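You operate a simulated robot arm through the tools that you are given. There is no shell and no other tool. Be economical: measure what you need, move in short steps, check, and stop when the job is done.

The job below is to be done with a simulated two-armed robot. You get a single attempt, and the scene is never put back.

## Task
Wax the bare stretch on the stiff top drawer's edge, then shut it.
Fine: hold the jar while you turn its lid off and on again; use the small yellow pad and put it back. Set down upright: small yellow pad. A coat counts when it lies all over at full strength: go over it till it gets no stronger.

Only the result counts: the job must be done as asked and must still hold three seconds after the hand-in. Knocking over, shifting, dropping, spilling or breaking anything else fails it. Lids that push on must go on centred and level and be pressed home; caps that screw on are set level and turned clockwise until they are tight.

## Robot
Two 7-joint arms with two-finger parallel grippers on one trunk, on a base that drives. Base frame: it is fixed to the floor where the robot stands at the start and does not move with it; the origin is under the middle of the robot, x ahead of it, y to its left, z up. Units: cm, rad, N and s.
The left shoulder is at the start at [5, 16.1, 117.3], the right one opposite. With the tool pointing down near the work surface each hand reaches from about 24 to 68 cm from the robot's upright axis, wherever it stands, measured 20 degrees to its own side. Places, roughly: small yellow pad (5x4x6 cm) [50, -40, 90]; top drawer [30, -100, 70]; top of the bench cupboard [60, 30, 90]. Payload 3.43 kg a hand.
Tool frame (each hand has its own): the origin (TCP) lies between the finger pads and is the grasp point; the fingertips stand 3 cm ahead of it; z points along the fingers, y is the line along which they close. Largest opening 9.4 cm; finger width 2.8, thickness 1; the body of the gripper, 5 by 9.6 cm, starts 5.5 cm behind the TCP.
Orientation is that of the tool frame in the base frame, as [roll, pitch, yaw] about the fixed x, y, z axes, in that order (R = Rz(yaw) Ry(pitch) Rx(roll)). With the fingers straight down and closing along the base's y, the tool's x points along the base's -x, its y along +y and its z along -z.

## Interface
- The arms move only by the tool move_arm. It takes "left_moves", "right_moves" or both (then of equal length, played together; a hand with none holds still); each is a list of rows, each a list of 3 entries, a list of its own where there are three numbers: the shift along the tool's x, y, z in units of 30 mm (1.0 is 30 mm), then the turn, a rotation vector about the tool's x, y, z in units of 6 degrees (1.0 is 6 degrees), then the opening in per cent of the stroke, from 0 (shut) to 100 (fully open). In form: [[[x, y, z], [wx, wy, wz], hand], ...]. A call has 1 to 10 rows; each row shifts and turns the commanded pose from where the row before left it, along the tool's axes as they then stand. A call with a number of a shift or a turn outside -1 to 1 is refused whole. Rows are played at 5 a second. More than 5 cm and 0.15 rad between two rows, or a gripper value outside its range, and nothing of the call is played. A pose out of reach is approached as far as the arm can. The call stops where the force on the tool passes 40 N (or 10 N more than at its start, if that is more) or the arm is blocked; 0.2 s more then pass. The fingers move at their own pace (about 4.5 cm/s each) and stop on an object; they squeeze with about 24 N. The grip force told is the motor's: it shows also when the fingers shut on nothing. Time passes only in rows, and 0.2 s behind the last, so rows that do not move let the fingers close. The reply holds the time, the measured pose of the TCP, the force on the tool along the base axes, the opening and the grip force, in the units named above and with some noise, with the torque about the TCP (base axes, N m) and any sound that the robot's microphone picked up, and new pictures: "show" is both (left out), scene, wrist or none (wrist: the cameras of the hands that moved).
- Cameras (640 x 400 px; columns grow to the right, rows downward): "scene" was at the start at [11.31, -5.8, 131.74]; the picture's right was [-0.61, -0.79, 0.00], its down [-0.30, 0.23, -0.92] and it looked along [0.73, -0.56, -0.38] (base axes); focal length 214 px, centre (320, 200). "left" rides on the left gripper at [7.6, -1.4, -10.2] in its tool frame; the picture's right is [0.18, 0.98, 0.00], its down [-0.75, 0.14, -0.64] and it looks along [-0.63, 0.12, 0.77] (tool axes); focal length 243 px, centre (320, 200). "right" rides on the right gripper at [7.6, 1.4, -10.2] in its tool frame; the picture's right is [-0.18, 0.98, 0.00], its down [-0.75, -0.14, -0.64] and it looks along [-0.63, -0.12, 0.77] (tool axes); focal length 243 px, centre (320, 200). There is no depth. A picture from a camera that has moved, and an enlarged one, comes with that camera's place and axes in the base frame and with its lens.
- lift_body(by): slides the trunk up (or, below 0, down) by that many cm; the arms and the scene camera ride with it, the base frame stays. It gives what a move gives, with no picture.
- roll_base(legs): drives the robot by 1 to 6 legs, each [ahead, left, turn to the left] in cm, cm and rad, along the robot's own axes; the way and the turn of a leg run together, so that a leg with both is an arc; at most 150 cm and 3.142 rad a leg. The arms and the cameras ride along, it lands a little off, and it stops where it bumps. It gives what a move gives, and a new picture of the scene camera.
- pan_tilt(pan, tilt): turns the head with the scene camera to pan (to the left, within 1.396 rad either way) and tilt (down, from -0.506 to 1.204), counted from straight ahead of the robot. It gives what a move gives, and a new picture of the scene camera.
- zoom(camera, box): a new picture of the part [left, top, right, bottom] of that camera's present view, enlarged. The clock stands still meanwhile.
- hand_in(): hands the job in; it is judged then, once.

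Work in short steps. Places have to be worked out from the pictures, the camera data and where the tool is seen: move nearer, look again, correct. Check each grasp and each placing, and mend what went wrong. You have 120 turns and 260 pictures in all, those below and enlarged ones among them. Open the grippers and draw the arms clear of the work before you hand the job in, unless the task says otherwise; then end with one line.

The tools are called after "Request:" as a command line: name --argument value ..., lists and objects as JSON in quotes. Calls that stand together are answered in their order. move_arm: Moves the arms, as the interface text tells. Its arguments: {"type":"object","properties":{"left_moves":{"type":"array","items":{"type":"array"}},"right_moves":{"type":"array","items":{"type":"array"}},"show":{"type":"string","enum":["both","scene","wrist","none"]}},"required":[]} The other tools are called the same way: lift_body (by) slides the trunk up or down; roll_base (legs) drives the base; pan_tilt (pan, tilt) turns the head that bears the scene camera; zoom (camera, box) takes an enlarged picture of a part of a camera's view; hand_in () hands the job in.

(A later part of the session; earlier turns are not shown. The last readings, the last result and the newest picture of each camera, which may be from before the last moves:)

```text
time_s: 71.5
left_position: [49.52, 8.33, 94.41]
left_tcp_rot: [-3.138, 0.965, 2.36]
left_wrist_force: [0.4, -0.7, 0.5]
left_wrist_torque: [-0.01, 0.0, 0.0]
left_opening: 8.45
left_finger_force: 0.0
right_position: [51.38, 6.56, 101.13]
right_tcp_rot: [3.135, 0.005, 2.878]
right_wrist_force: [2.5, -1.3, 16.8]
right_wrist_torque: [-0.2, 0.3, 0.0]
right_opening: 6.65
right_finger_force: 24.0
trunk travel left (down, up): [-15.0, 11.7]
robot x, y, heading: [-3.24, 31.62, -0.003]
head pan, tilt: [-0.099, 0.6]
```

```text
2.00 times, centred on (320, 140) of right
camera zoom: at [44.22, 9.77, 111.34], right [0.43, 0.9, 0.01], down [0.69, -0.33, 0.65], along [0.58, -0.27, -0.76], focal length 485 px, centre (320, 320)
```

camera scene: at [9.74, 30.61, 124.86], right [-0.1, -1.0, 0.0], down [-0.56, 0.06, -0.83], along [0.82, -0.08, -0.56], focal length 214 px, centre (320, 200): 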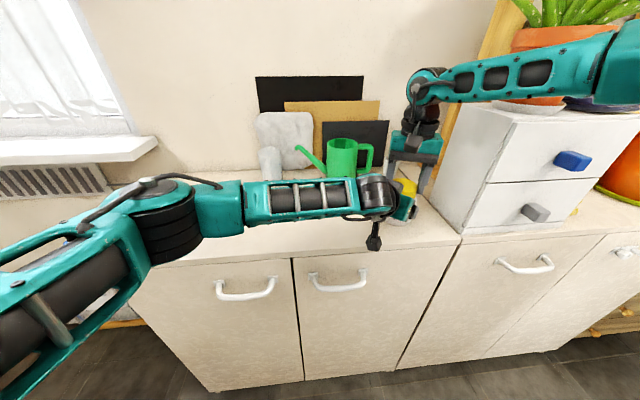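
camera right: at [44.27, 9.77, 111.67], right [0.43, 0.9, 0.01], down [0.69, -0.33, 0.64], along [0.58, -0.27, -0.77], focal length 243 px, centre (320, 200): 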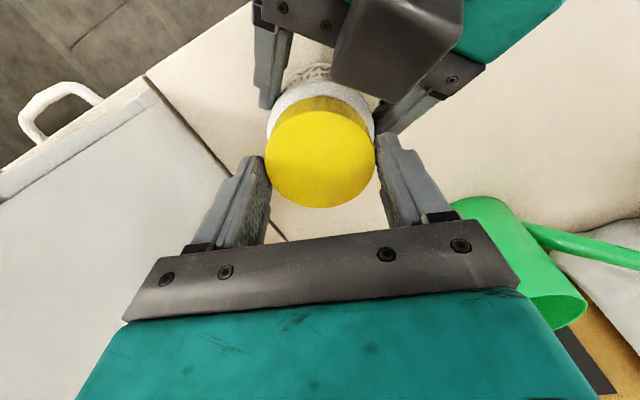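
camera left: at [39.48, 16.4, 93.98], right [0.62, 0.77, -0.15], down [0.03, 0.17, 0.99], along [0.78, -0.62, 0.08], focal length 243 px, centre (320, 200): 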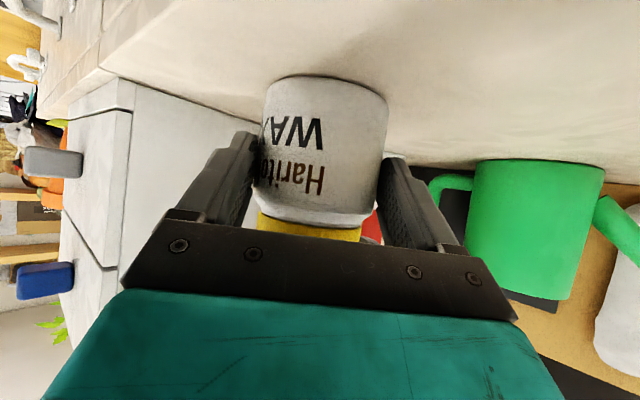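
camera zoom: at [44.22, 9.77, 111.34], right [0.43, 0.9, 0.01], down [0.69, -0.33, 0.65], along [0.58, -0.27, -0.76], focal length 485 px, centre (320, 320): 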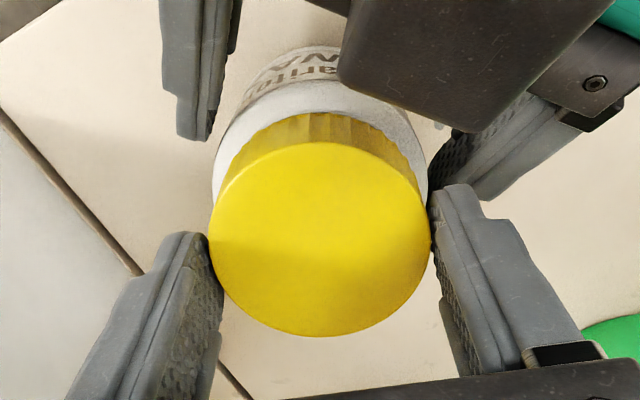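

Jar is seated on the bench again and the gap under the lid is clearly larger. I relax the downward load, re-close the left, and swing the right back for the next bite.

Request:
move_arm --right_moves '[[[0, 0, -0.06], [0, 0, 0], 30], [[0, 0, 0], [0, 0, 0], 30], [[0, 0, 0], [0, 0, 0], 30], [[0, 0, 0], [0, 0, 0], 80], [[0, 0, 0], [0, 0, 1], 80], [[0, 0, 0], [0, 0, 1], 80], [[0, 0, 0], [0, 0, 1], 80], [[0, 0, 0], [0, 0, 1], 80], [[0, 0, 0], [0, 0, 1], 80], [[0, 0, 0], [0, 0, 1], 80]]' --left_moves '[[[0, 0, 0], [0, 0, 0], 40], [[0, 0, 0], [0, 0, 0], 40], [[0, 0, 0], [0, 0, 0], 40], [[0, 0, 0], [0, 0, 0], 40], [[0, 0, 0], [0, 0, 0], 40], [[0, 0, 0], [0, 0, 0], 40], [[0, 0, 0], [0, 0, 0], 40], [[0, 0, 0], [0, 0, 0], 40], [[0, 0, 0], [0, 0, 0], 40], [[0, 0, 0], [0, 0, 0], 40]]' --show "none"

Request:
move_arm --right_moves '[[[0, 0, 0], [0, 0, 1], 80], [[0, 0, 0], [0, 0, 1], 80], [[0, 0, 0], [0, 0, 1], 80], [[0, 0, 0], [0, 0, 1], 80], [[0, 0, 0], [0, 0, 1], 80], [[0, 0, 0], [0, 0, 1], 80], [[0, 0, 0], [0, 0, 1], 80], [[0, 0, 0], [0, 0, 0], 30], [[0, 0, 0], [0, 0, 0], 30], [[0, 0, 0], [0, 0, 0], 30]]' --show "wrist"

```text
time_s: 73.7
left_position: [49.67, 8.33, 94.45]
left_tcp_rot: [-3.141, 0.964, 2.36]
left_wrist_force: [0.8, -1.5, 5.9]
left_wrist_torque: [-0.12, 0.09, 0.01]
left_opening: 7.41
left_finger_force: 24.0
right_position: [51.25, 6.42, 101.04]
right_tcp_rot: [3.138, -0.002, 2.251]
right_wrist_force: [0.5, 0.4, 0.4]
right_wrist_torque: [-0.02, 0.01, 0.03]
right_opening: 7.53
right_finger_force: 0.0
trunk travel left (down, up): [-15.0, 11.7]
robot x, y, heading: [-2.85, 31.83, -0.004]
head pan, tilt: [-0.099, 0.6]
```

```text
time_s: 75.9
left_position: [49.56, 8.36, 94.52]
left_tcp_rot: [-3.14, 0.964, 2.359]
left_wrist_force: [0.6, -0.5, 8.8]
left_wrist_torque: [-0.12, -0.09, -0.01]
left_opening: 7.42
left_finger_force: 24.6
right_position: [51.44, 6.37, 101.06]
right_tcp_rot: [3.138, -0.004, 1.519]
right_wrist_force: [1.8, 0.0, 0.8]
right_wrist_torque: [-0.05, -0.05, 0.0]
right_opening: 6.52
right_finger_force: 23.9
trunk travel left (down, up): [-15.0, 11.7]
robot x, y, heading: [-3.1, 31.89, -0.001]
head pan, tilt: [-0.099, 0.6]
camera right: at [53.06, 13.92, 111.33], right [0.97, -0.24, 0.0], down [-0.18, -0.75, 0.64], along [-0.15, -0.62, -0.77], focal length 243 px, centre (320, 200)
```

right: 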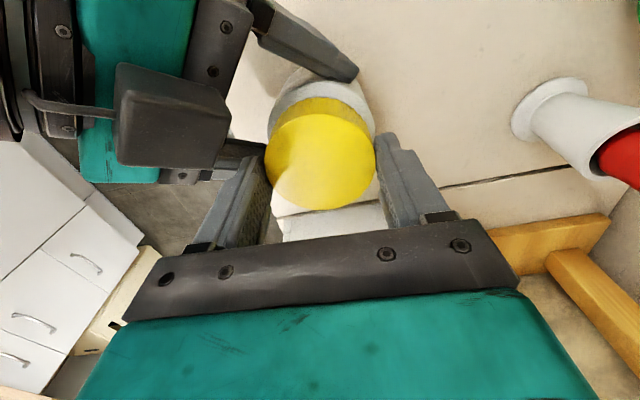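

Grip is good with low loads. Turning 78° counter-clockwise again.

Request:
move_arm --right_moves '[[[0, 0, -0.004], [0, 0, -1], 30], [[0, 0, -0.004], [0, 0, -1], 30], [[0, 0, -0.004], [0, 0, -1], 30], [[0, 0, -0.004], [0, 0, -1], 30], [[0, 0, -0.004], [0, 0, -1], 30], [[0, 0, -0.004], [0, 0, -1], 30], [[0, 0, -0.004], [0, 0, -1], 30], [[0, 0, -0.004], [0, 0, -1], 30], [[0, 0, -0.004], [0, 0, -1], 30], [[0, 0, -0.004], [0, 0, -1], 30]]' --show "none"

Request:
move_arm --right_moves '[[[0, 0, -0.004], [0, 0, -1], 30], [[0, 0, -0.004], [0, 0, -1], 30], [[0, 0, -0.004], [0, 0, -1], 30], [[0, 0, -0.04], [0, 0, 0], 30], [[0, 0, -0.04], [0, 0, 0], 30]]' --show "none"

Request:
zoom --camera "left" --box '[220, 60, 420, 260]'

```text
time_s: 78.1
left_position: [49.64, 8.43, 94.36]
left_tcp_rot: [-3.14, 0.962, 2.36]
left_wrist_force: [0.9, 0.2, 5.8]
left_wrist_torque: [-0.04, 0.11, 0.0]
left_opening: 7.39
left_finger_force: 24.0
right_position: [51.2, 6.38, 101.17]
right_tcp_rot: [3.137, 0.0, 2.569]
right_wrist_force: [-0.6, -0.4, -0.1]
right_wrist_torque: [-0.01, 0.01, -0.02]
right_opening: 6.53
right_finger_force: 24.3
trunk travel left (down, up): [-15.0, 11.7]
robot x, y, heading: [-3.01, 31.82, 0.001]
head pan, tilt: [-0.099, 0.6]
```

```text
time_s: 79.3
left_position: [49.62, 8.42, 94.3]
left_tcp_rot: [-3.139, 0.961, 2.359]
left_wrist_force: [0.6, -0.2, 5.1]
left_wrist_torque: [0.01, 0.14, 0.01]
left_opening: 7.42
left_finger_force: 24.5
right_position: [51.4, 6.38, 101.43]
right_tcp_rot: [3.139, 0.003, 2.881]
right_wrist_force: [0.1, 0.1, -0.2]
right_wrist_torque: [0.0, 0.03, -0.01]
right_opening: 6.51
right_finger_force: 24.0
trunk travel left (down, up): [-15.0, 11.7]
robot x, y, heading: [-3.21, 31.44, 0.001]
head pan, tilt: [-0.099, 0.6]
```

```text
2.00 times, centred on (320, 160) of left
camera zoom: at [39.55, 16.45, 94.0], right [0.62, 0.77, -0.15], down [0.03, 0.17, 0.99], along [0.79, -0.61, 0.08], focal length 485 px, centre (320, 280)
```

zoom: 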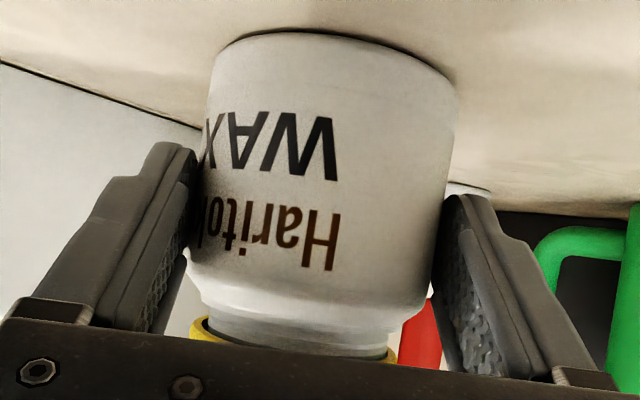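

Zero pull now: the lid is free. I lift it 5 cm and check.

Request:
move_arm --right_moves '[[[0, 0, -0.3], [0, 0, 0], 30], [[0, 0, -0.6], [0, 0, 0], 30], [[0, 0, -0.8], [0, 0, 0], 30]]'

Request:
zoom --camera "scene" --box '[370, 110, 450, 220]'

```text
time_s: 80.1
left_position: [49.53, 8.36, 94.36]
left_tcp_rot: [-3.14, 0.964, 2.359]
left_wrist_force: [-1.1, -0.6, 3.3]
left_wrist_torque: [-0.02, 0.14, -0.03]
left_opening: 7.41
left_finger_force: 24.3
right_position: [51.31, 6.33, 106.63]
right_tcp_rot: [3.14, 0.003, 2.879]
right_wrist_force: [-0.4, -0.9, 0.0]
right_wrist_torque: [-0.01, 0.0, -0.01]
right_opening: 6.47
right_finger_force: 23.8
trunk travel left (down, up): [-15.0, 11.7]
robot x, y, heading: [-2.82, 31.42, 0.003]
head pan, tilt: [-0.099, 0.6]
camera scene: at [9.74, 30.62, 124.85], right [-0.1, -1.0, 0.0], down [-0.56, 0.06, -0.83], along [0.82, -0.08, -0.56], focal length 214 px, centre (320, 200)
camera right: at [44.13, 9.71, 116.81], right [0.43, 0.9, 0.0], down [0.69, -0.33, 0.64], along [0.58, -0.28, -0.77], focal length 243 px, centre (320, 200)
```

scene: 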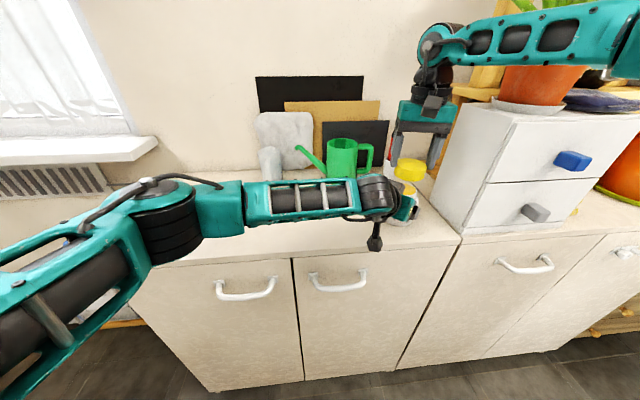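
right: 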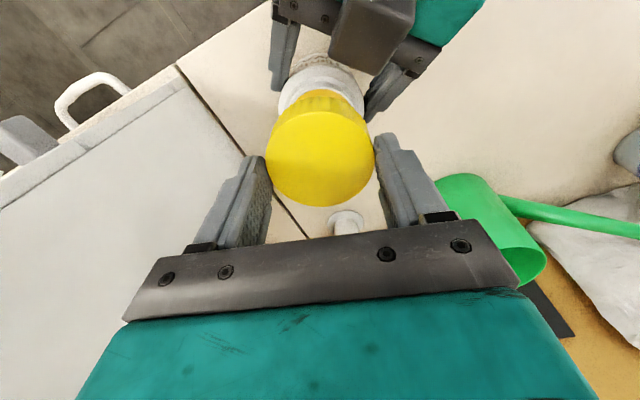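

```text
3.64 times, centred on (410, 165) of scene
camera zoom: at [9.74, 30.62, 124.85], right [-0.1, -1.0, 0.0], down [-0.56, 0.06, -0.83], along [0.82, -0.08, -0.56], focal length 780 px, centre (-7, 327)
```

zoom: 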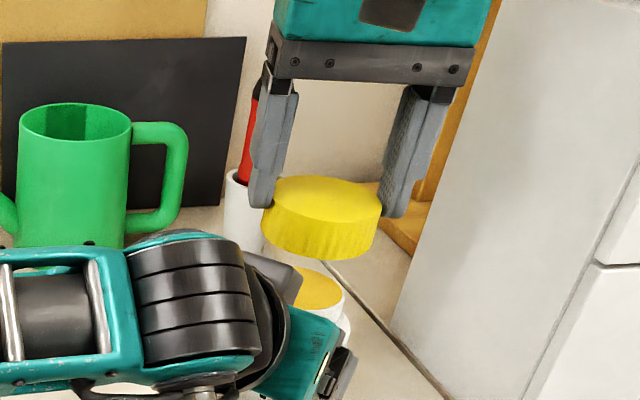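

The lid is off and wax shows in the jar. I rotate the hand to yaw −93° and carry the lid to a free bench spot near (47, −1).

Request:
move_arm --right_moves '[[[0, 0, 0], [0, 0, 1], 30], [[0, 0, 0], [0, 0, 1], 30], [[0, 0, 0], [0, 0, 1], 30], [[0, 0, 0], [0, 0, 1], 30], [[0, 0, 0], [0, 0, 1], 30], [[0, 0, 0], [0, 0, 1], 30], [[0, 0, 0], [0, 0, 1], 30], [[0, 0, 0], [0, 0, 1], 30], [[0, 0, 0], [0, 0, 1], 30], [[0, 0, 0], [0, 0, 1], 30]]' --show "none"

Request:
move_arm --right_moves '[[[0, 0, 0], [0, 0, 1], 30], [[0, 0, 0], [0, 0, 1], 30], [[0, 0, 0], [0, 0, 1], 30], [[-0.83, -0.45, 0], [0, 0, 0], 30], [[-0.83, -0.45, 0], [0, 0, 0], 30], [[-0.83, -0.45, 0], [0, 0, 0], 30], [[0, 0, 1], [0, 0, 0], 30], [[0, 0, 0.8], [0, 0, 0], 30]]'

Request:
zoom --camera "scene" --box '[380, 120, 480, 250]'

```text
time_s: 82.3
left_position: [49.65, 8.28, 94.51]
left_tcp_rot: [-3.141, 0.962, 2.358]
left_wrist_force: [0.0, -1.0, 1.2]
left_wrist_torque: [-0.01, 0.11, 0.01]
left_opening: 7.41
left_finger_force: 23.8
right_position: [51.31, 6.38, 106.58]
right_tcp_rot: [3.138, -0.001, 1.831]
right_wrist_force: [0.3, 0.2, 0.2]
right_wrist_torque: [0.02, 0.01, 0.01]
right_opening: 6.5
right_finger_force: 23.4
trunk travel left (down, up): [-15.0, 11.7]
robot x, y, heading: [-3.37, 31.39, 0.004]
head pan, tilt: [-0.099, 0.6]
```

```text
time_s: 84.1
left_position: [49.49, 8.37, 94.36]
left_tcp_rot: [-3.141, 0.96, 2.36]
left_wrist_force: [-0.8, 0.2, 1.1]
left_wrist_torque: [0.02, 0.09, -0.01]
left_opening: 7.43
left_finger_force: 24.1
right_position: [46.93, -0.85, 101.18]
right_tcp_rot: [3.139, -0.003, 1.52]
right_wrist_force: [1.4, 0.6, -1.1]
right_wrist_torque: [-0.03, 0.0, -0.03]
right_opening: 6.48
right_finger_force: 23.8
trunk travel left (down, up): [-15.0, 11.7]
robot x, y, heading: [-2.87, 31.48, -0.002]
head pan, tilt: [-0.099, 0.6]
camera scene: at [9.78, 30.61, 124.85], right [-0.1, -1.0, 0.0], down [-0.56, 0.06, -0.83], along [0.82, -0.08, -0.56], focal length 214 px, centre (320, 200)
camera right: at [48.61, 6.68, 111.38], right [0.97, -0.23, 0.0], down [-0.18, -0.75, 0.64], along [-0.15, -0.62, -0.77], focal length 243 px, centre (320, 200)
```

scene: 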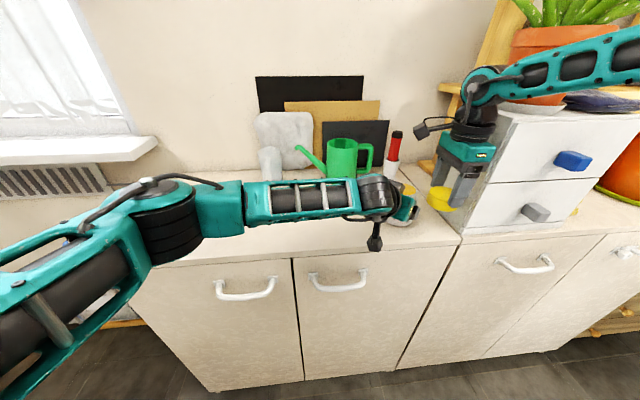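
right: 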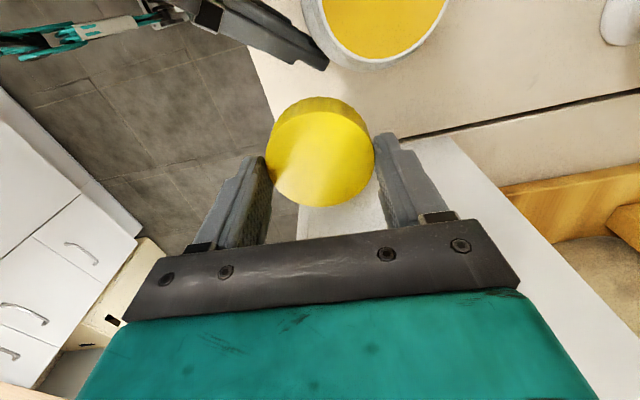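

```text
3.08 times, centred on (430, 185) of scene
camera zoom: at [9.78, 30.61, 124.85], right [-0.1, -1.0, 0.0], down [-0.56, 0.06, -0.83], along [0.82, -0.08, -0.56], focal length 660 px, centre (-18, 246)
```

zoom: 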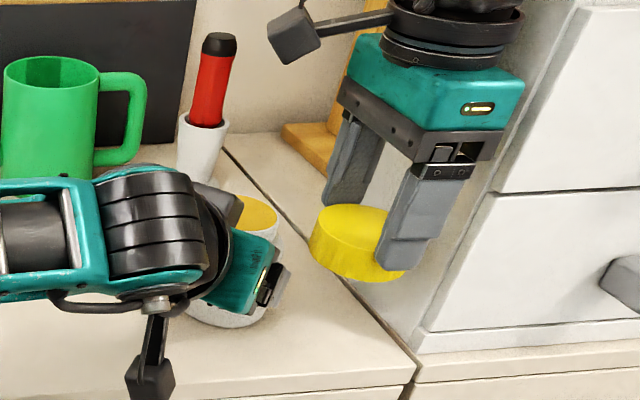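

The lid would land close to the gap and the left fingertip, so I shift to about (45.8, −0.6) and descend toward the bench.

Request:
move_arm --right_moves '[[[0.067, -0.37, 0], [0, 0, 0], 30], [[0, 0, 0.7], [0, 0, 0], 30], [[0, 0, 0.8], [0, 0, 0], 30], [[0, 0, 0.1], [0, 0, 0], 30], [[0, 0, 0.1], [0, 0, 0], 30]]'

Request:
zoom --camera "scene" --box '[380, 140, 480, 250]'

```text
time_s: 85.3
left_position: [49.65, 8.34, 94.42]
left_tcp_rot: [-3.14, 0.962, 2.361]
left_wrist_force: [0.3, -0.1, 1.0]
left_wrist_torque: [0.05, 0.04, -0.01]
left_opening: 7.43
left_finger_force: 24.0
right_position: [45.85, -0.54, 96.05]
right_tcp_rot: [3.139, -0.004, 1.519]
right_wrist_force: [1.0, 0.2, -0.7]
right_wrist_torque: [0.01, -0.03, 0.02]
right_opening: 6.46
right_finger_force: 23.9
trunk travel left (down, up): [-15.0, 11.7]
robot x, y, heading: [-2.92, 31.65, -0.004]
head pan, tilt: [-0.099, 0.6]
camera scene: at [9.78, 30.61, 124.85], right [-0.1, -1.0, 0.0], down [-0.56, 0.06, -0.83], along [0.82, -0.08, -0.56], focal length 214 px, centre (320, 200)
camera right: at [47.54, 6.97, 106.25], right [0.97, -0.23, 0.0], down [-0.18, -0.75, 0.64], along [-0.15, -0.62, -0.77], focal length 243 px, centre (320, 200)
```

scene: 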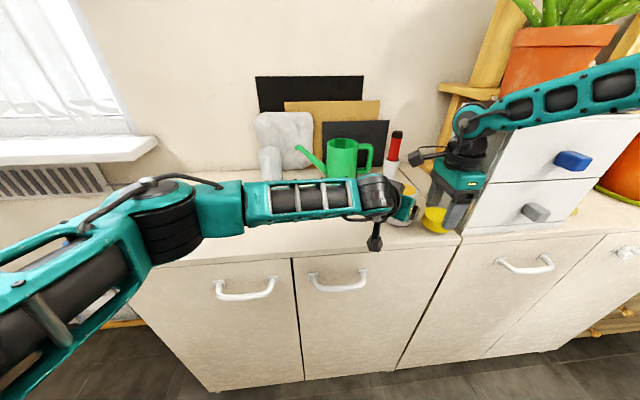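
right: 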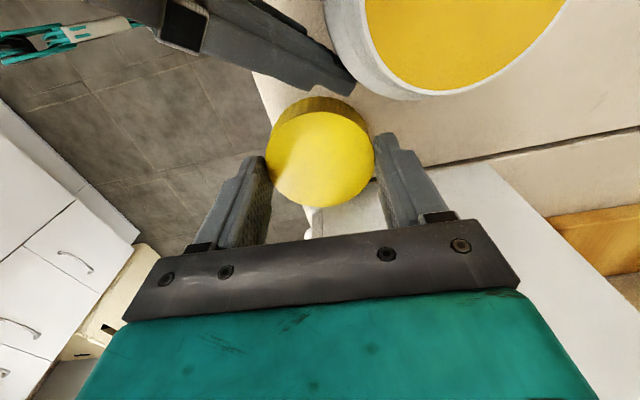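

```text
3.64 times, centred on (430, 195) of scene
camera zoom: at [9.78, 30.61, 124.85], right [-0.1, -1.0, 0.0], down [-0.56, 0.06, -0.83], along [0.82, -0.08, -0.56], focal length 780 px, centre (-80, 218)
```

zoom: 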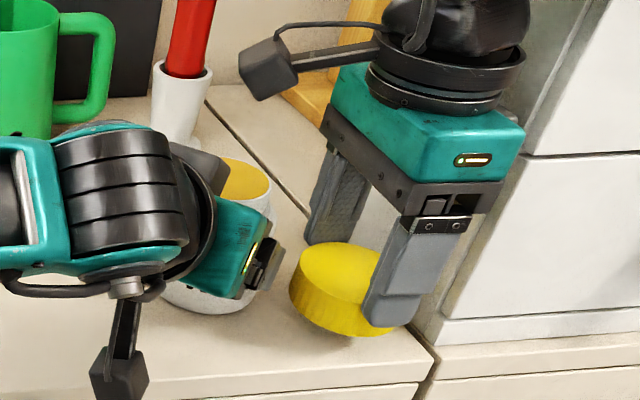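

The bench edge is at x≈43, so I shift back to (46.9, −0.9), then descend in small steps until the lid touches.

Request:
move_arm --right_moves '[[[-0.117, 0.34, 0], [0, 0, 0], 30], [[0, 0, 0.15], [0, 0, 0], 30], [[0, 0, 0.12], [0, 0, 0], 30], [[0, 0, 0.1], [0, 0, 0], 30], [[0, 0, 0.1], [0, 0, 0], 30]]'

Request:
zoom --camera "scene" --box '[400, 170, 470, 250]'

```text
time_s: 86.5
left_position: [49.59, 8.37, 94.39]
left_tcp_rot: [-3.14, 0.961, 2.358]
left_wrist_force: [0.2, 0.0, -0.6]
left_wrist_torque: [0.1, 0.04, 0.02]
left_opening: 7.42
left_finger_force: 24.0
right_position: [46.77, -0.85, 94.44]
right_tcp_rot: [3.14, -0.005, 1.518]
right_wrist_force: [0.6, -0.2, -0.4]
right_wrist_torque: [-0.03, -0.01, 0.0]
right_opening: 6.45
right_finger_force: 24.0
trunk travel left (down, up): [-15.0, 11.7]
robot x, y, heading: [-2.61, 31.64, 0.001]
head pan, tilt: [-0.099, 0.6]
camera scene: at [9.78, 30.61, 124.85], right [-0.1, -1.0, 0.0], down [-0.56, 0.06, -0.83], along [0.82, -0.08, -0.56], focal length 214 px, centre (320, 200)
camera right: at [48.54, 6.53, 104.81], right [0.97, -0.23, 0.0], down [-0.18, -0.75, 0.64], along [-0.15, -0.62, -0.77], focal length 243 px, centre (320, 200)
```

scene: 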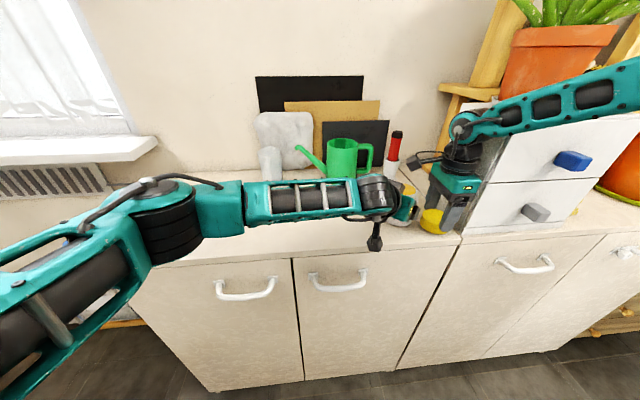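
right: 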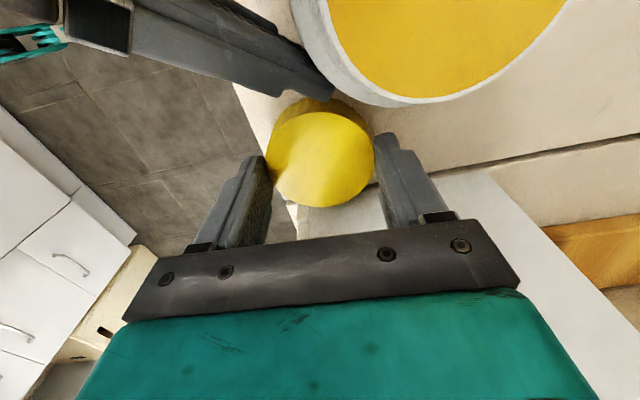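

```text
5.00 times, centred on (435, 210) of scene
camera zoom: at [9.78, 30.61, 124.85], right [-0.1, -1.0, 0.0], down [-0.56, 0.06, -0.83], along [0.82, -0.08, -0.56], focal length 1072 px, centre (-255, 150)
```

zoom: 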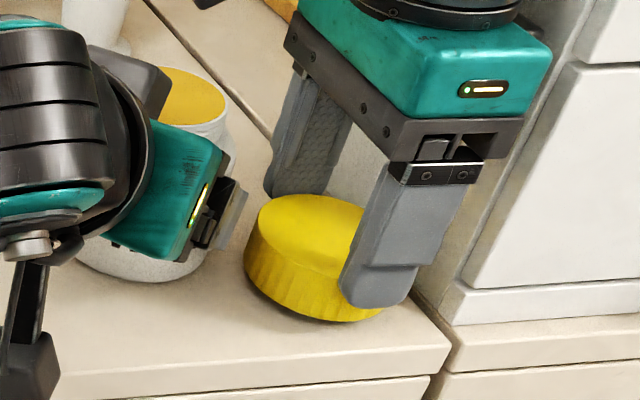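

Almost down. Small further steps until contact shows in the force.

Request:
move_arm --right_moves '[[[0, 0, 0.07], [0, 0, 0], 30], [[0, 0, 0.07], [0, 0, 0], 30], [[0, 0, 0.06], [0, 0, 0], 30], [[0, 0, 0], [0, 0, 0], 30]]' --show "none"

Request:
zoom --camera "scene" --box '[400, 170, 470, 250]'

```text
time_s: 87.5
left_position: [49.71, 8.39, 94.28]
left_tcp_rot: [-3.14, 0.961, 2.359]
left_wrist_force: [-0.3, 0.6, 0.2]
left_wrist_torque: [0.07, 0.09, -0.01]
left_opening: 7.41
left_finger_force: 24.1
right_position: [46.93, -1.0, 93.92]
right_tcp_rot: [3.14, -0.003, 1.519]
right_wrist_force: [0.1, -0.4, -0.5]
right_wrist_torque: [0.02, -0.04, -0.01]
right_opening: 6.48
right_finger_force: 24.1
trunk travel left (down, up): [-15.0, 11.7]
robot x, y, heading: [-2.59, 31.53, -0.001]
head pan, tilt: [-0.099, 0.6]
```

```text
5.00 times, centred on (435, 210) of scene
camera zoom: at [9.78, 30.61, 124.85], right [-0.1, -1.0, 0.0], down [-0.56, 0.06, -0.83], along [0.82, -0.08, -0.56], focal length 1072 px, centre (-255, 150)
```

zoom: 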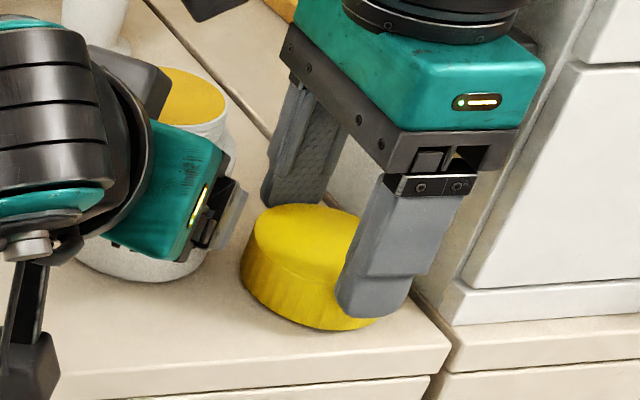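

Continue a few mm more.

Request:
move_arm --right_moves '[[[0, 0, 0.05], [0, 0, 0], 30], [[0, 0, 0.05], [0, 0, 0], 30], [[0, 0, 0.04], [0, 0, 0], 30], [[0, 0, 0], [0, 0, 0], 30]]' --show "none"

Request:
zoom --camera "scene" --box '[400, 170, 470, 250]'

```text
time_s: 88.5
left_position: [49.44, 8.37, 94.41]
left_tcp_rot: [-3.139, 0.96, 2.36]
left_wrist_force: [0.6, -1.0, 0.0]
left_wrist_torque: [0.07, 0.07, -0.01]
left_opening: 7.4
left_finger_force: 23.8
right_position: [46.82, -0.97, 93.67]
right_tcp_rot: [3.137, -0.003, 1.518]
right_wrist_force: [-0.6, -0.7, 10.7]
right_wrist_torque: [0.15, 0.27, 0.04]
right_opening: 6.45
right_finger_force: 24.3
trunk travel left (down, up): [-15.0, 11.7]
robot x, y, heading: [-2.51, 31.58, 0.001]
head pan, tilt: [-0.099, 0.6]
```

```text
5.00 times, centred on (435, 210) of scene
camera zoom: at [9.72, 30.63, 124.87], right [-0.1, -1.0, 0.0], down [-0.56, 0.06, -0.83], along [0.82, -0.08, -0.56], focal length 1072 px, centre (-255, 150)
```

zoom: 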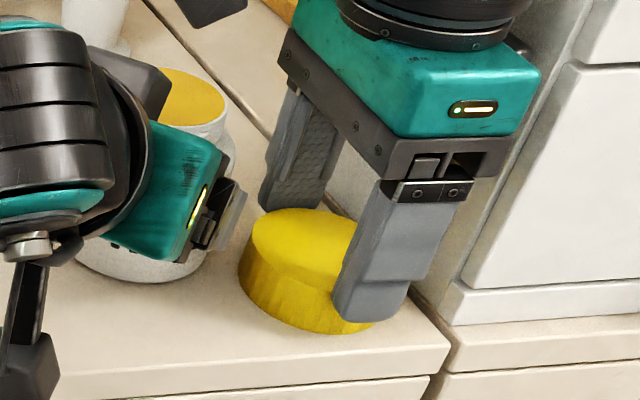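

Contact (10.7 N). I release the lid, retreat upward and view it. The left keeps holding the jar for the moment.

Request:
move_arm --right_moves '[[[0, 0, -0.03], [0, 0, 0], 70], [[0, 0, 0], [0, 0, 0], 90], [[0, 0, -0.3], [0, 0, 0], 90], [[0, 0, -0.9], [0, 0, 0], 90], [[0, 0, -1], [0, 0, 0], 90], [[0, 0, -1], [0, 0, 0], 90]]'

Request:
zoom --camera "scene" --box '[400, 170, 470, 250]'

```text
time_s: 89.9
left_position: [49.54, 8.36, 94.34]
left_tcp_rot: [3.141, 0.962, 2.36]
left_wrist_force: [-1.4, 1.0, -0.1]
left_wrist_torque: [0.12, 0.12, 0.0]
left_opening: 7.4
left_finger_force: 24.3
right_position: [46.82, -1.07, 103.2]
right_tcp_rot: [3.139, -0.003, 1.517]
right_wrist_force: [-0.9, -0.7, -0.4]
right_wrist_torque: [0.01, 0.03, 0.01]
right_opening: 8.45
right_finger_force: 0.0
trunk travel left (down, up): [-15.0, 11.7]
robot x, y, heading: [-2.97, 31.76, 0.004]
head pan, tilt: [-0.099, 0.6]
camera scene: at [9.76, 30.63, 124.85], right [-0.1, -1.0, 0.0], down [-0.56, 0.06, -0.83], along [0.82, -0.08, -0.56], focal length 214 px, centre (320, 200)
camera right: at [48.5, 6.49, 113.48], right [0.97, -0.23, 0.0], down [-0.18, -0.75, 0.64], along [-0.15, -0.62, -0.77], focal length 243 px, centre (320, 200)
```

scene: 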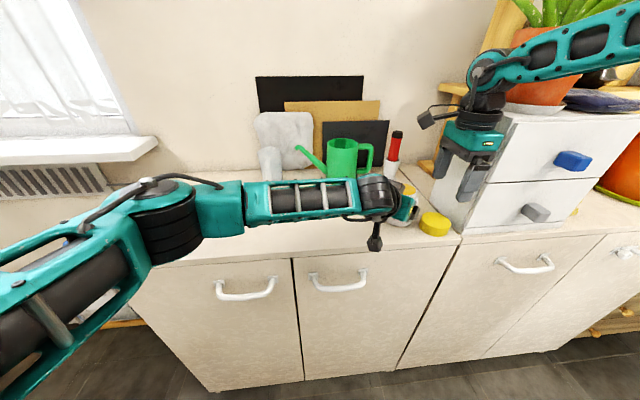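
right: 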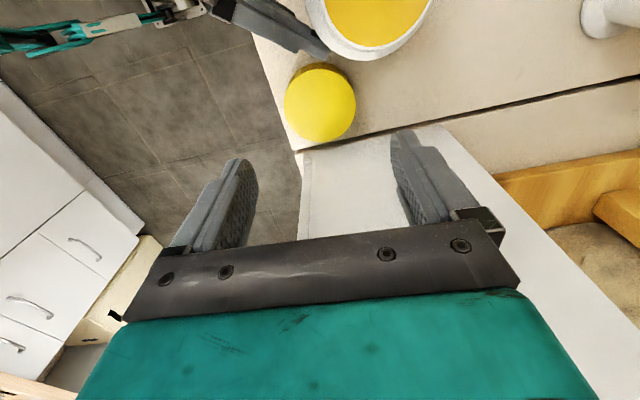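

```text
5.00 times, centred on (435, 210) of scene
camera zoom: at [9.76, 30.63, 124.85], right [-0.1, -1.0, 0.0], down [-0.56, 0.06, -0.83], along [0.82, -0.08, -0.56], focal length 1072 px, centre (-255, 150)
```

zoom: 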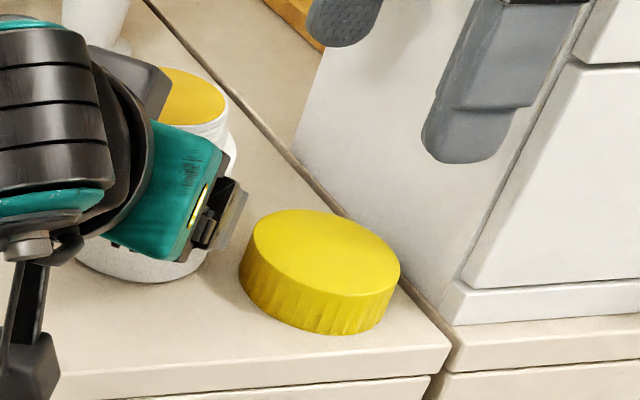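

The lid sits flat on the bench. I release the jar, withdraw the left hand and raise it clear so the base can drive to the pad.

Request:
move_arm --left_moves '[[[0, 0, 0], [0, 0, 0], 80], [[0, 0, 0], [0, 0, 0], 100], [[0.383, 0, -0.546], [0, 0, 0], 100], [[0.383, 0, -0.546], [0, 0, 0], 100], [[0.383, 0, -0.546], [0, 0, 0], 100], [[0.383, 0, -0.546], [0, 0, 0], 100], [[-0.353, -0.2, -0.99], [0, 0, 0], 100], [[-0.353, -0.2, -0.99], [0, 0, 0], 100], [[-0.353, -0.2, -0.99], [0, 0, 0], 100], [[-0.353, -0.2, -0.99], [0, 0, 0], 100]]' --show "none"

Request:
move_arm --left_moves '[[[-0.353, -0.2, -0.99], [0, 0, 0], 100], [[-0.353, -0.2, -0.99], [0, 0, 0], 100], [[-0.353, -0.2, -0.99], [0, 0, 0], 100]]' --show "scene"

Request:
zoom --camera "scene" --box '[370, 160, 470, 250]'

```text
time_s: 92.1
left_position: [37.0, 17.46, 104.71]
left_tcp_rot: [-3.138, 0.962, 2.362]
left_wrist_force: [-0.7, 0.5, -0.3]
left_wrist_torque: [0.01, 0.03, 0.01]
left_opening: 9.39
left_finger_force: 0.0
right_position: [46.81, -1.11, 103.19]
right_tcp_rot: [3.139, -0.003, 1.519]
right_wrist_force: [-0.1, 0.0, -0.9]
right_wrist_torque: [-0.01, 0.01, -0.02]
right_opening: 8.44
right_finger_force: 0.0
trunk travel left (down, up): [-15.0, 11.7]
robot x, y, heading: [-3.14, 31.88, -0.003]
head pan, tilt: [-0.099, 0.6]
```

```text
time_s: 92.9
left_position: [31.85, 19.98, 112.44]
left_tcp_rot: [-3.14, 0.961, 2.361]
left_wrist_force: [-0.4, -0.3, -1.1]
left_wrist_torque: [0.01, -0.01, 0.04]
left_opening: 9.41
left_finger_force: 0.1
right_position: [46.79, -1.02, 103.12]
right_tcp_rot: [3.14, -0.003, 1.518]
right_wrist_force: [0.0, 0.1, -0.5]
right_wrist_torque: [0.01, 0.03, -0.02]
right_opening: 8.47
right_finger_force: 0.0
trunk travel left (down, up): [-15.0, 11.7]
robot x, y, heading: [-2.79, 31.75, 0.001]
head pan, tilt: [-0.099, 0.6]
camera scene: at [9.75, 30.62, 124.85], right [-0.1, -1.0, 0.0], down [-0.56, 0.06, -0.83], along [0.82, -0.08, -0.56], focal length 214 px, centre (320, 200)
```

scene: 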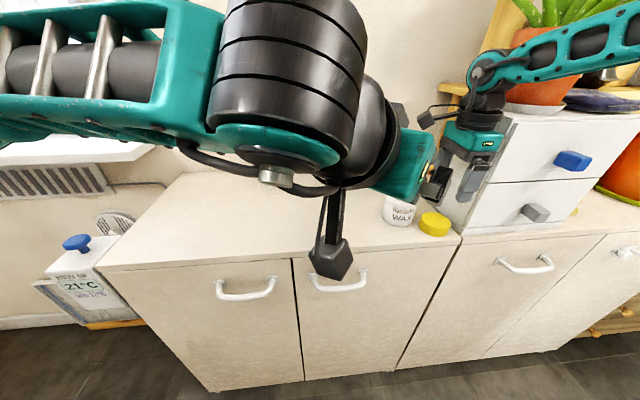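

```text
4.44 times, centred on (420, 205) of scene
camera zoom: at [9.75, 30.62, 124.85], right [-0.1, -1.0, 0.0], down [-0.56, 0.06, -0.83], along [0.82, -0.08, -0.56], focal length 953 px, centre (-124, 178)
```

zoom: 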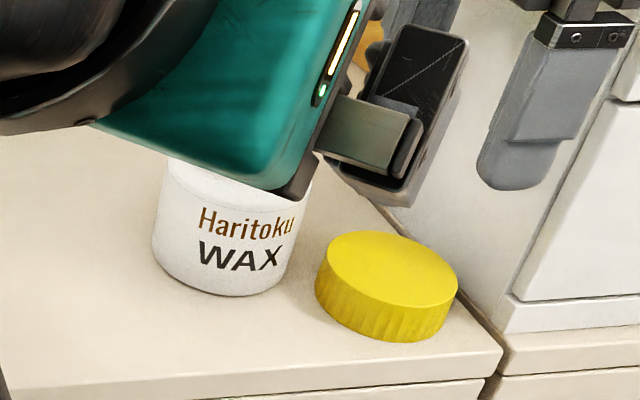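

Jar upright. I drive back 15, right 40, and forward 13 to bring the pad within the right hand's reach.

Request:
roll_base --legs '[[-15, 0, 0], [0, -40, 0], [13, 0, 0]]'

Request:
zoom --camera "right" --box '[0, 0, 640, 400]'

```text
time_s: 98.6
left_position: [25.72, -19.83, 112.47]
left_tcp_rot: [-3.14, 0.963, 2.361]
left_wrist_force: [0.3, -0.2, -0.4]
left_wrist_torque: [-0.02, -0.01, -0.03]
left_opening: 9.4
left_finger_force: 0.1
right_position: [40.19, -40.82, 103.13]
right_tcp_rot: [-3.129, 0.003, 1.554]
right_wrist_force: [-6.6, 0.4, 1.3]
right_wrist_torque: [0.19, -0.86, 0.66]
right_opening: 8.46
right_finger_force: 0.0
trunk travel left (down, up): [-15.0, 11.7]
robot x, y, heading: [-8.94, -7.99, 0.003]
head pan, tilt: [-0.099, 0.6]
stopped in leg 3: the force on the tool passed its limit at 89 N (the readings are from after the stop); the commanded pose is now the measured one
camera scene: at [3.59, -9.18, 124.86], right [-0.1, -1.0, 0.0], down [-0.56, 0.06, -0.83], along [0.82, -0.08, -0.56], focal length 214 px, centre (320, 200)
```

scene: 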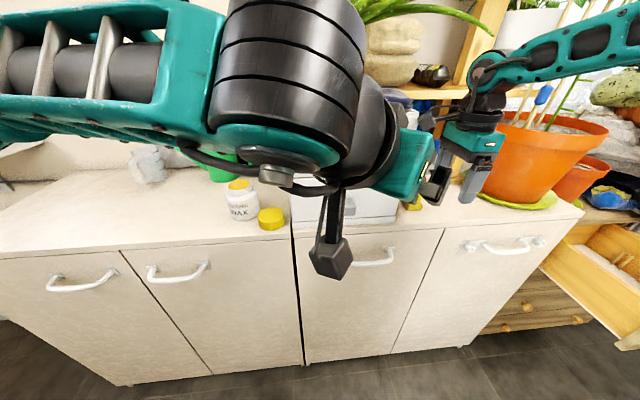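

```text
1.00 times, centred on (320, 200) of right (not enlarged: the box is as wide or as high as the picture)
camera zoom: at [41.78, -33.26, 113.4], right [0.98, -0.2, -0.01], down [-0.15, -0.75, 0.64], along [-0.14, -0.63, -0.76], focal length 243 px, centre (320, 200)
```

zoom: 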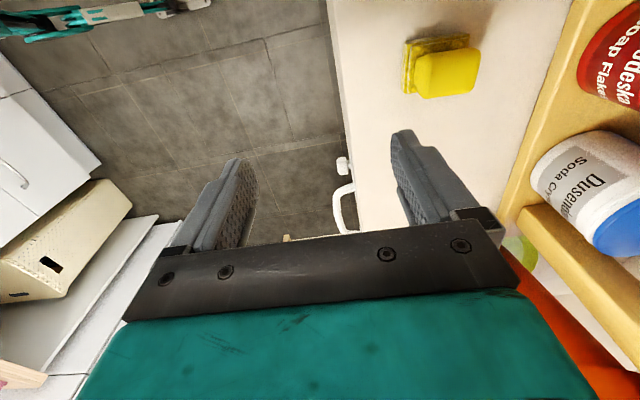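

The hand hit something (89 N), probably the camera bracket against the front of the white drawer box. I back the base off 6 cm and inspect.

Request:
roll_base --legs '[[-6, 0, 0]]'

Request:
pan_tilt --pan -0.65 --tilt 0.393

```text
time_s: 99.6
left_position: [19.73, -19.77, 112.33]
left_tcp_rot: [-3.141, 0.962, 2.361]
left_wrist_force: [-1.0, 0.5, 0.0]
left_wrist_torque: [0.01, -0.02, 0.04]
left_opening: 9.38
left_finger_force: 0.1
right_position: [34.27, -40.86, 103.12]
right_tcp_rot: [-3.129, 0.001, 1.553]
right_wrist_force: [-0.5, 0.2, 0.3]
right_wrist_torque: [0.0, 0.01, 0.0]
right_opening: 8.48
right_finger_force: 0.0
trunk travel left (down, up): [-15.0, 11.7]
robot x, y, heading: [-15.18, -7.83, -0.001]
head pan, tilt: [-0.099, 0.6]
camera scene: at [-2.38, -9.16, 124.86], right [-0.1, -1.0, 0.0], down [-0.56, 0.06, -0.83], along [0.82, -0.08, -0.56], focal length 214 px, centre (320, 200)
```

scene: 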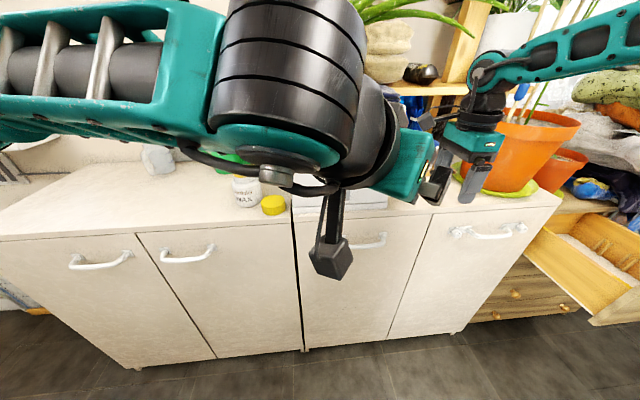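

```text
time_s: 100.6
left_position: [19.87, -19.69, 112.25]
left_tcp_rot: [-3.136, 0.963, 2.362]
left_wrist_force: [0.2, 0.1, -0.1]
left_wrist_torque: [0.0, 0.0, 0.0]
left_opening: 9.39
left_finger_force: 0.0
right_position: [34.47, -40.76, 103.14]
right_tcp_rot: [-3.131, 0.001, 1.552]
right_wrist_force: [-0.5, 0.6, -0.2]
right_wrist_torque: [0.01, 0.02, -0.01]
right_opening: 8.45
right_finger_force: 0.0
trunk travel left (down, up): [-15.0, 11.7]
robot x, y, heading: [-15.15, -8.01, -0.0]
head pan, tilt: [-0.649, 0.393]
camera scene: at [-3.71, -13.88, 126.73], right [-0.6, -0.8, 0.0], down [-0.31, 0.23, -0.92], along [0.74, -0.56, -0.38], focal length 214 px, centre (320, 200)
```

scene: 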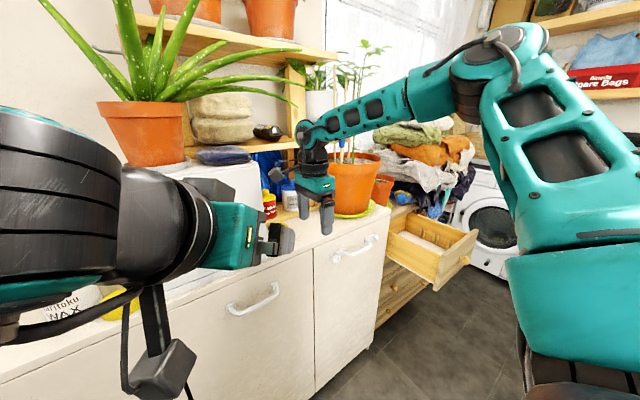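

The box front (x≈43.7, y −34 to −6) blocked the camera on the +y side. I rotate the right hand by 180° so its camera faces away from the box, while staying well clear.

Request:
move_arm --right_moves '[[[0, 0, 0], [0, 0, -1], 90], [[0, 0, 0], [0, 0, -1], 90], [[0, 0, 0], [0, 0, -1], 90], [[0, 0, 0], [0, 0, -1], 90], [[0, 0, 0], [0, 0, -1], 90], [[0, 0, 0], [0, 0, -1], 90], [[0, 0, 0], [0, 0, -1], 90], [[0, 0, 0], [0, 0, -1], 90], [[0, 0, 0], [0, 0, -1], 90], [[0, 0, 0], [0, 0, -1], 90]]' --left_moves '[[[-0.3, 0.7, -0.3], [0, 0, 0], 100], [[-0.3, 0.7, -0.3], [0, 0, 0], 100], [[-0.3, 0.7, -0.3], [0, 0, 0], 100], [[-0.3, 0.7, -0.3], [0, 0, 0], 100], [[-0.3, 0.7, -0.3], [0, 0, 0], 100], [[-0.3, 0.7, -0.3], [0, 0, 0], 100], [[-0.3, 0.7, -0.3], [0, 0, 0], 100], [[0, 0.7, 0], [0, 0, 0], 100], [[0, 0.7, 0], [0, 0, 0], 100], [[0, 0.7, 0], [0, 0, 0], 100]]' --show "none"

Request:
move_arm --right_moves '[[[0, 0, 0], [0, 0, -1], 90], [[0, 0, 0], [0, 0, -1], 90], [[0, 0, 0], [0, 0, -1], 90], [[0, 0, 0], [0, 0, -1], 90], [[0, 0, 0], [0, 0, -1], 90], [[0, 0, 0], [0, 0, -1], 90], [[0, 0, 0], [0, 0, -1], 90], [[0, 0, 0], [0, 0, -1], 90], [[0, 0, 0], [0, 0, -1], 90], [[0, 0, 0], [0, 0, -1], 90]]' --show "none"

Request:
move_arm --right_moves '[[[0, 0, 0], [0, 0, -1], 90], [[0, 0, 0], [0, 0, -1], 90], [[0, 0, 0], [0, 0, -1], 90], [[0, 0, 0], [0, 0, -1], 90], [[0, 0, 0], [0, 0, -1], 90], [[0, 0, 0], [0, 0, -1], 90], [[0, 0, 0], [0, 0, -1], 90], [[0, 0, 0], [0, 0, -1], 90], [[0, 0, 0], [0, 0, -1], 90]]'

```text
time_s: 102.8
left_position: [33.56, -3.76, 121.12]
left_tcp_rot: [-3.137, 0.962, 2.364]
left_wrist_force: [-0.3, -0.2, 0.7]
left_wrist_torque: [-0.01, 0.01, 0.0]
left_opening: 9.4
left_finger_force: 0.0
right_position: [34.38, -40.87, 103.0]
right_tcp_rot: [-3.133, -0.012, 2.602]
right_wrist_force: [0.5, 0.2, 0.1]
right_wrist_torque: [0.03, 0.0, 0.0]
right_opening: 8.47
right_finger_force: 0.1
trunk travel left (down, up): [-15.0, 11.7]
robot x, y, heading: [-15.3, -7.8, -0.001]
head pan, tilt: [-0.649, 0.393]
```

```text
time_s: 105.0
left_position: [33.5, -3.76, 121.07]
left_tcp_rot: [-3.139, 0.962, 2.363]
left_wrist_force: [0.1, -1.0, 1.1]
left_wrist_torque: [-0.02, 0.0, -0.04]
left_opening: 9.39
left_finger_force: 0.0
right_position: [32.26, -38.61, 103.01]
right_tcp_rot: [3.14, -0.011, -2.641]
right_wrist_force: [0.9, -0.4, 0.5]
right_wrist_torque: [0.0, -0.01, 0.05]
right_opening: 8.44
right_finger_force: 0.1
right hand out of reach, approached as far as the arm can: row 10
trunk travel left (down, up): [-15.0, 11.7]
robot x, y, heading: [-15.47, -8.53, -0.001]
head pan, tilt: [-0.649, 0.393]
```

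```text
time_s: 107.0
left_position: [33.43, -3.73, 121.14]
left_tcp_rot: [-3.138, 0.961, 2.362]
left_wrist_force: [0.7, -0.7, 0.5]
left_wrist_torque: [0.01, 0.0, 0.01]
left_opening: 9.38
left_finger_force: 0.0
right_position: [13.54, -19.81, 102.39]
right_tcp_rot: [3.131, -0.004, -1.694]
right_wrist_force: [0.3, 0.0, 0.0]
right_wrist_torque: [0.03, -0.01, 0.02]
right_opening: 8.44
right_finger_force: 0.0
right hand out of reach, approached as far as the arm can: row 1, 2, 3, 4, 5, 6, 7, 8, 9
trunk travel left (down, up): [-15.0, 11.7]
robot x, y, heading: [-15.09, -8.33, -0.004]
head pan, tilt: [-0.649, 0.393]
camera scene: at [-3.72, -13.87, 126.74], right [-0.6, -0.8, 0.0], down [-0.3, 0.23, -0.92], along [0.74, -0.56, -0.38], focal length 214 px, centre (320, 200)
camera right: at [11.16, -27.22, 112.67], right [-0.95, 0.3, 0.01], down [0.24, 0.73, 0.64], along [0.19, 0.61, -0.77], focal length 243 px, centre (320, 200)
```

scene: 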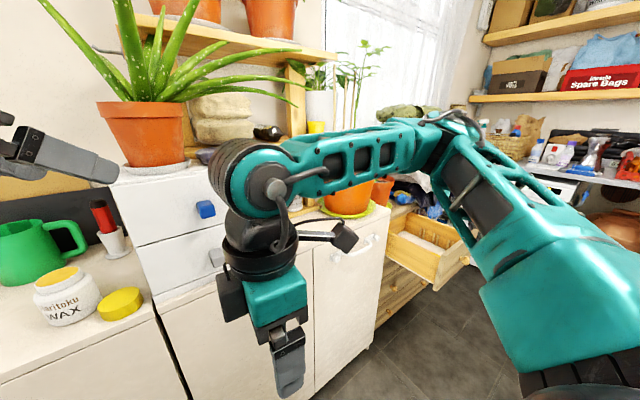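
right: 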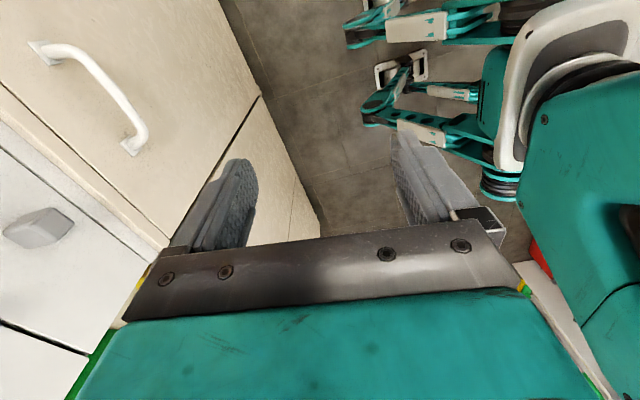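

Yaw beyond +28° is out of reach and folded the arm back; the box looks unmoved. I rotate the hand back to yaw 0 and will grasp the pad with fingers along y, keeping ~1–2 cm from the box side.

Request:
move_arm --right_moves '[[[0, 0, 0], [0, 0, 1], 70], [[0, 0, 0], [0, 0, 1], 70], [[0, 0, 0], [0, 0, 1], 70], [[0, 0, 0], [0, 0, 1], 70], [[0, 0, 0], [0, 0, 1], 70], [[0, 0, 0], [0, 0, 1], 70], [[0, 0, 0], [0, 0, 1], 70], [[0, 0, 0], [0, 0, 1], 70], [[0, 0, 0], [0, 0, 1], 70], [[0, 0, 0], [0, 0, 1], 70]]' --show "none"

Request:
move_arm --right_moves '[[[0, 0, 0], [0, 0, 1], 70], [[0, 0, 0], [0, 0, 1], 70], [[0, 0, 0], [0, 0, 1], 70], [[0, 0, 0], [0, 0, 0.85], 70], [[-1, -1, 0], [0, 0, 0], 70], [[-1, -1, 0], [0, 0, 0], 70], [[-1, -1, 0], [0, 0, 0], 70], [[-1, -1, 0], [0, 0, 0], 70], [[-1, -1, 0], [0, 0, 0], 70], [[-1, -1, 0], [0, 0, 0], 70]]' --show "wrist"

```text
time_s: 109.2
left_position: [33.52, -3.74, 121.11]
left_tcp_rot: [-3.138, 0.96, 2.363]
left_wrist_force: [-0.2, -0.7, 0.7]
left_wrist_torque: [0.04, 0.01, -0.01]
left_opening: 9.37
left_finger_force: 0.1
right_position: [13.58, -19.91, 102.3]
right_tcp_rot: [3.138, -0.012, -2.744]
right_wrist_force: [0.7, 0.7, 0.4]
right_wrist_torque: [0.05, 0.01, -0.03]
right_opening: 6.56
right_finger_force: 0.0
trunk travel left (down, up): [-15.0, 11.7]
robot x, y, heading: [-15.0, -8.21, 0.001]
head pan, tilt: [-0.649, 0.393]
```

```text
time_s: 111.4
left_position: [33.55, -3.83, 121.02]
left_tcp_rot: [-3.139, 0.96, 2.362]
left_wrist_force: [-0.8, 0.0, 0.8]
left_wrist_torque: [-0.03, 0.0, 0.0]
left_opening: 9.4
left_finger_force: 0.1
right_position: [31.59, -37.96, 102.07]
right_tcp_rot: [-3.14, -0.015, 3.139]
right_wrist_force: [0.8, 0.2, 0.9]
right_wrist_torque: [0.0, -0.01, 0.02]
right_opening: 6.57
right_finger_force: 0.0
trunk travel left (down, up): [-15.0, 11.7]
robot x, y, heading: [-15.29, -8.53, -0.001]
head pan, tilt: [-0.649, 0.393]
camera right: at [24.06, -36.55, 112.42], right [0.19, 0.98, 0.0], down [0.76, -0.14, 0.63], along [0.62, -0.12, -0.77], focal length 243 px, centre (320, 200)
```

right: 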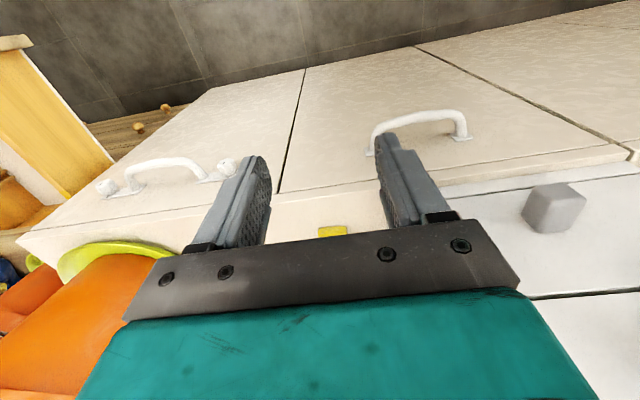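

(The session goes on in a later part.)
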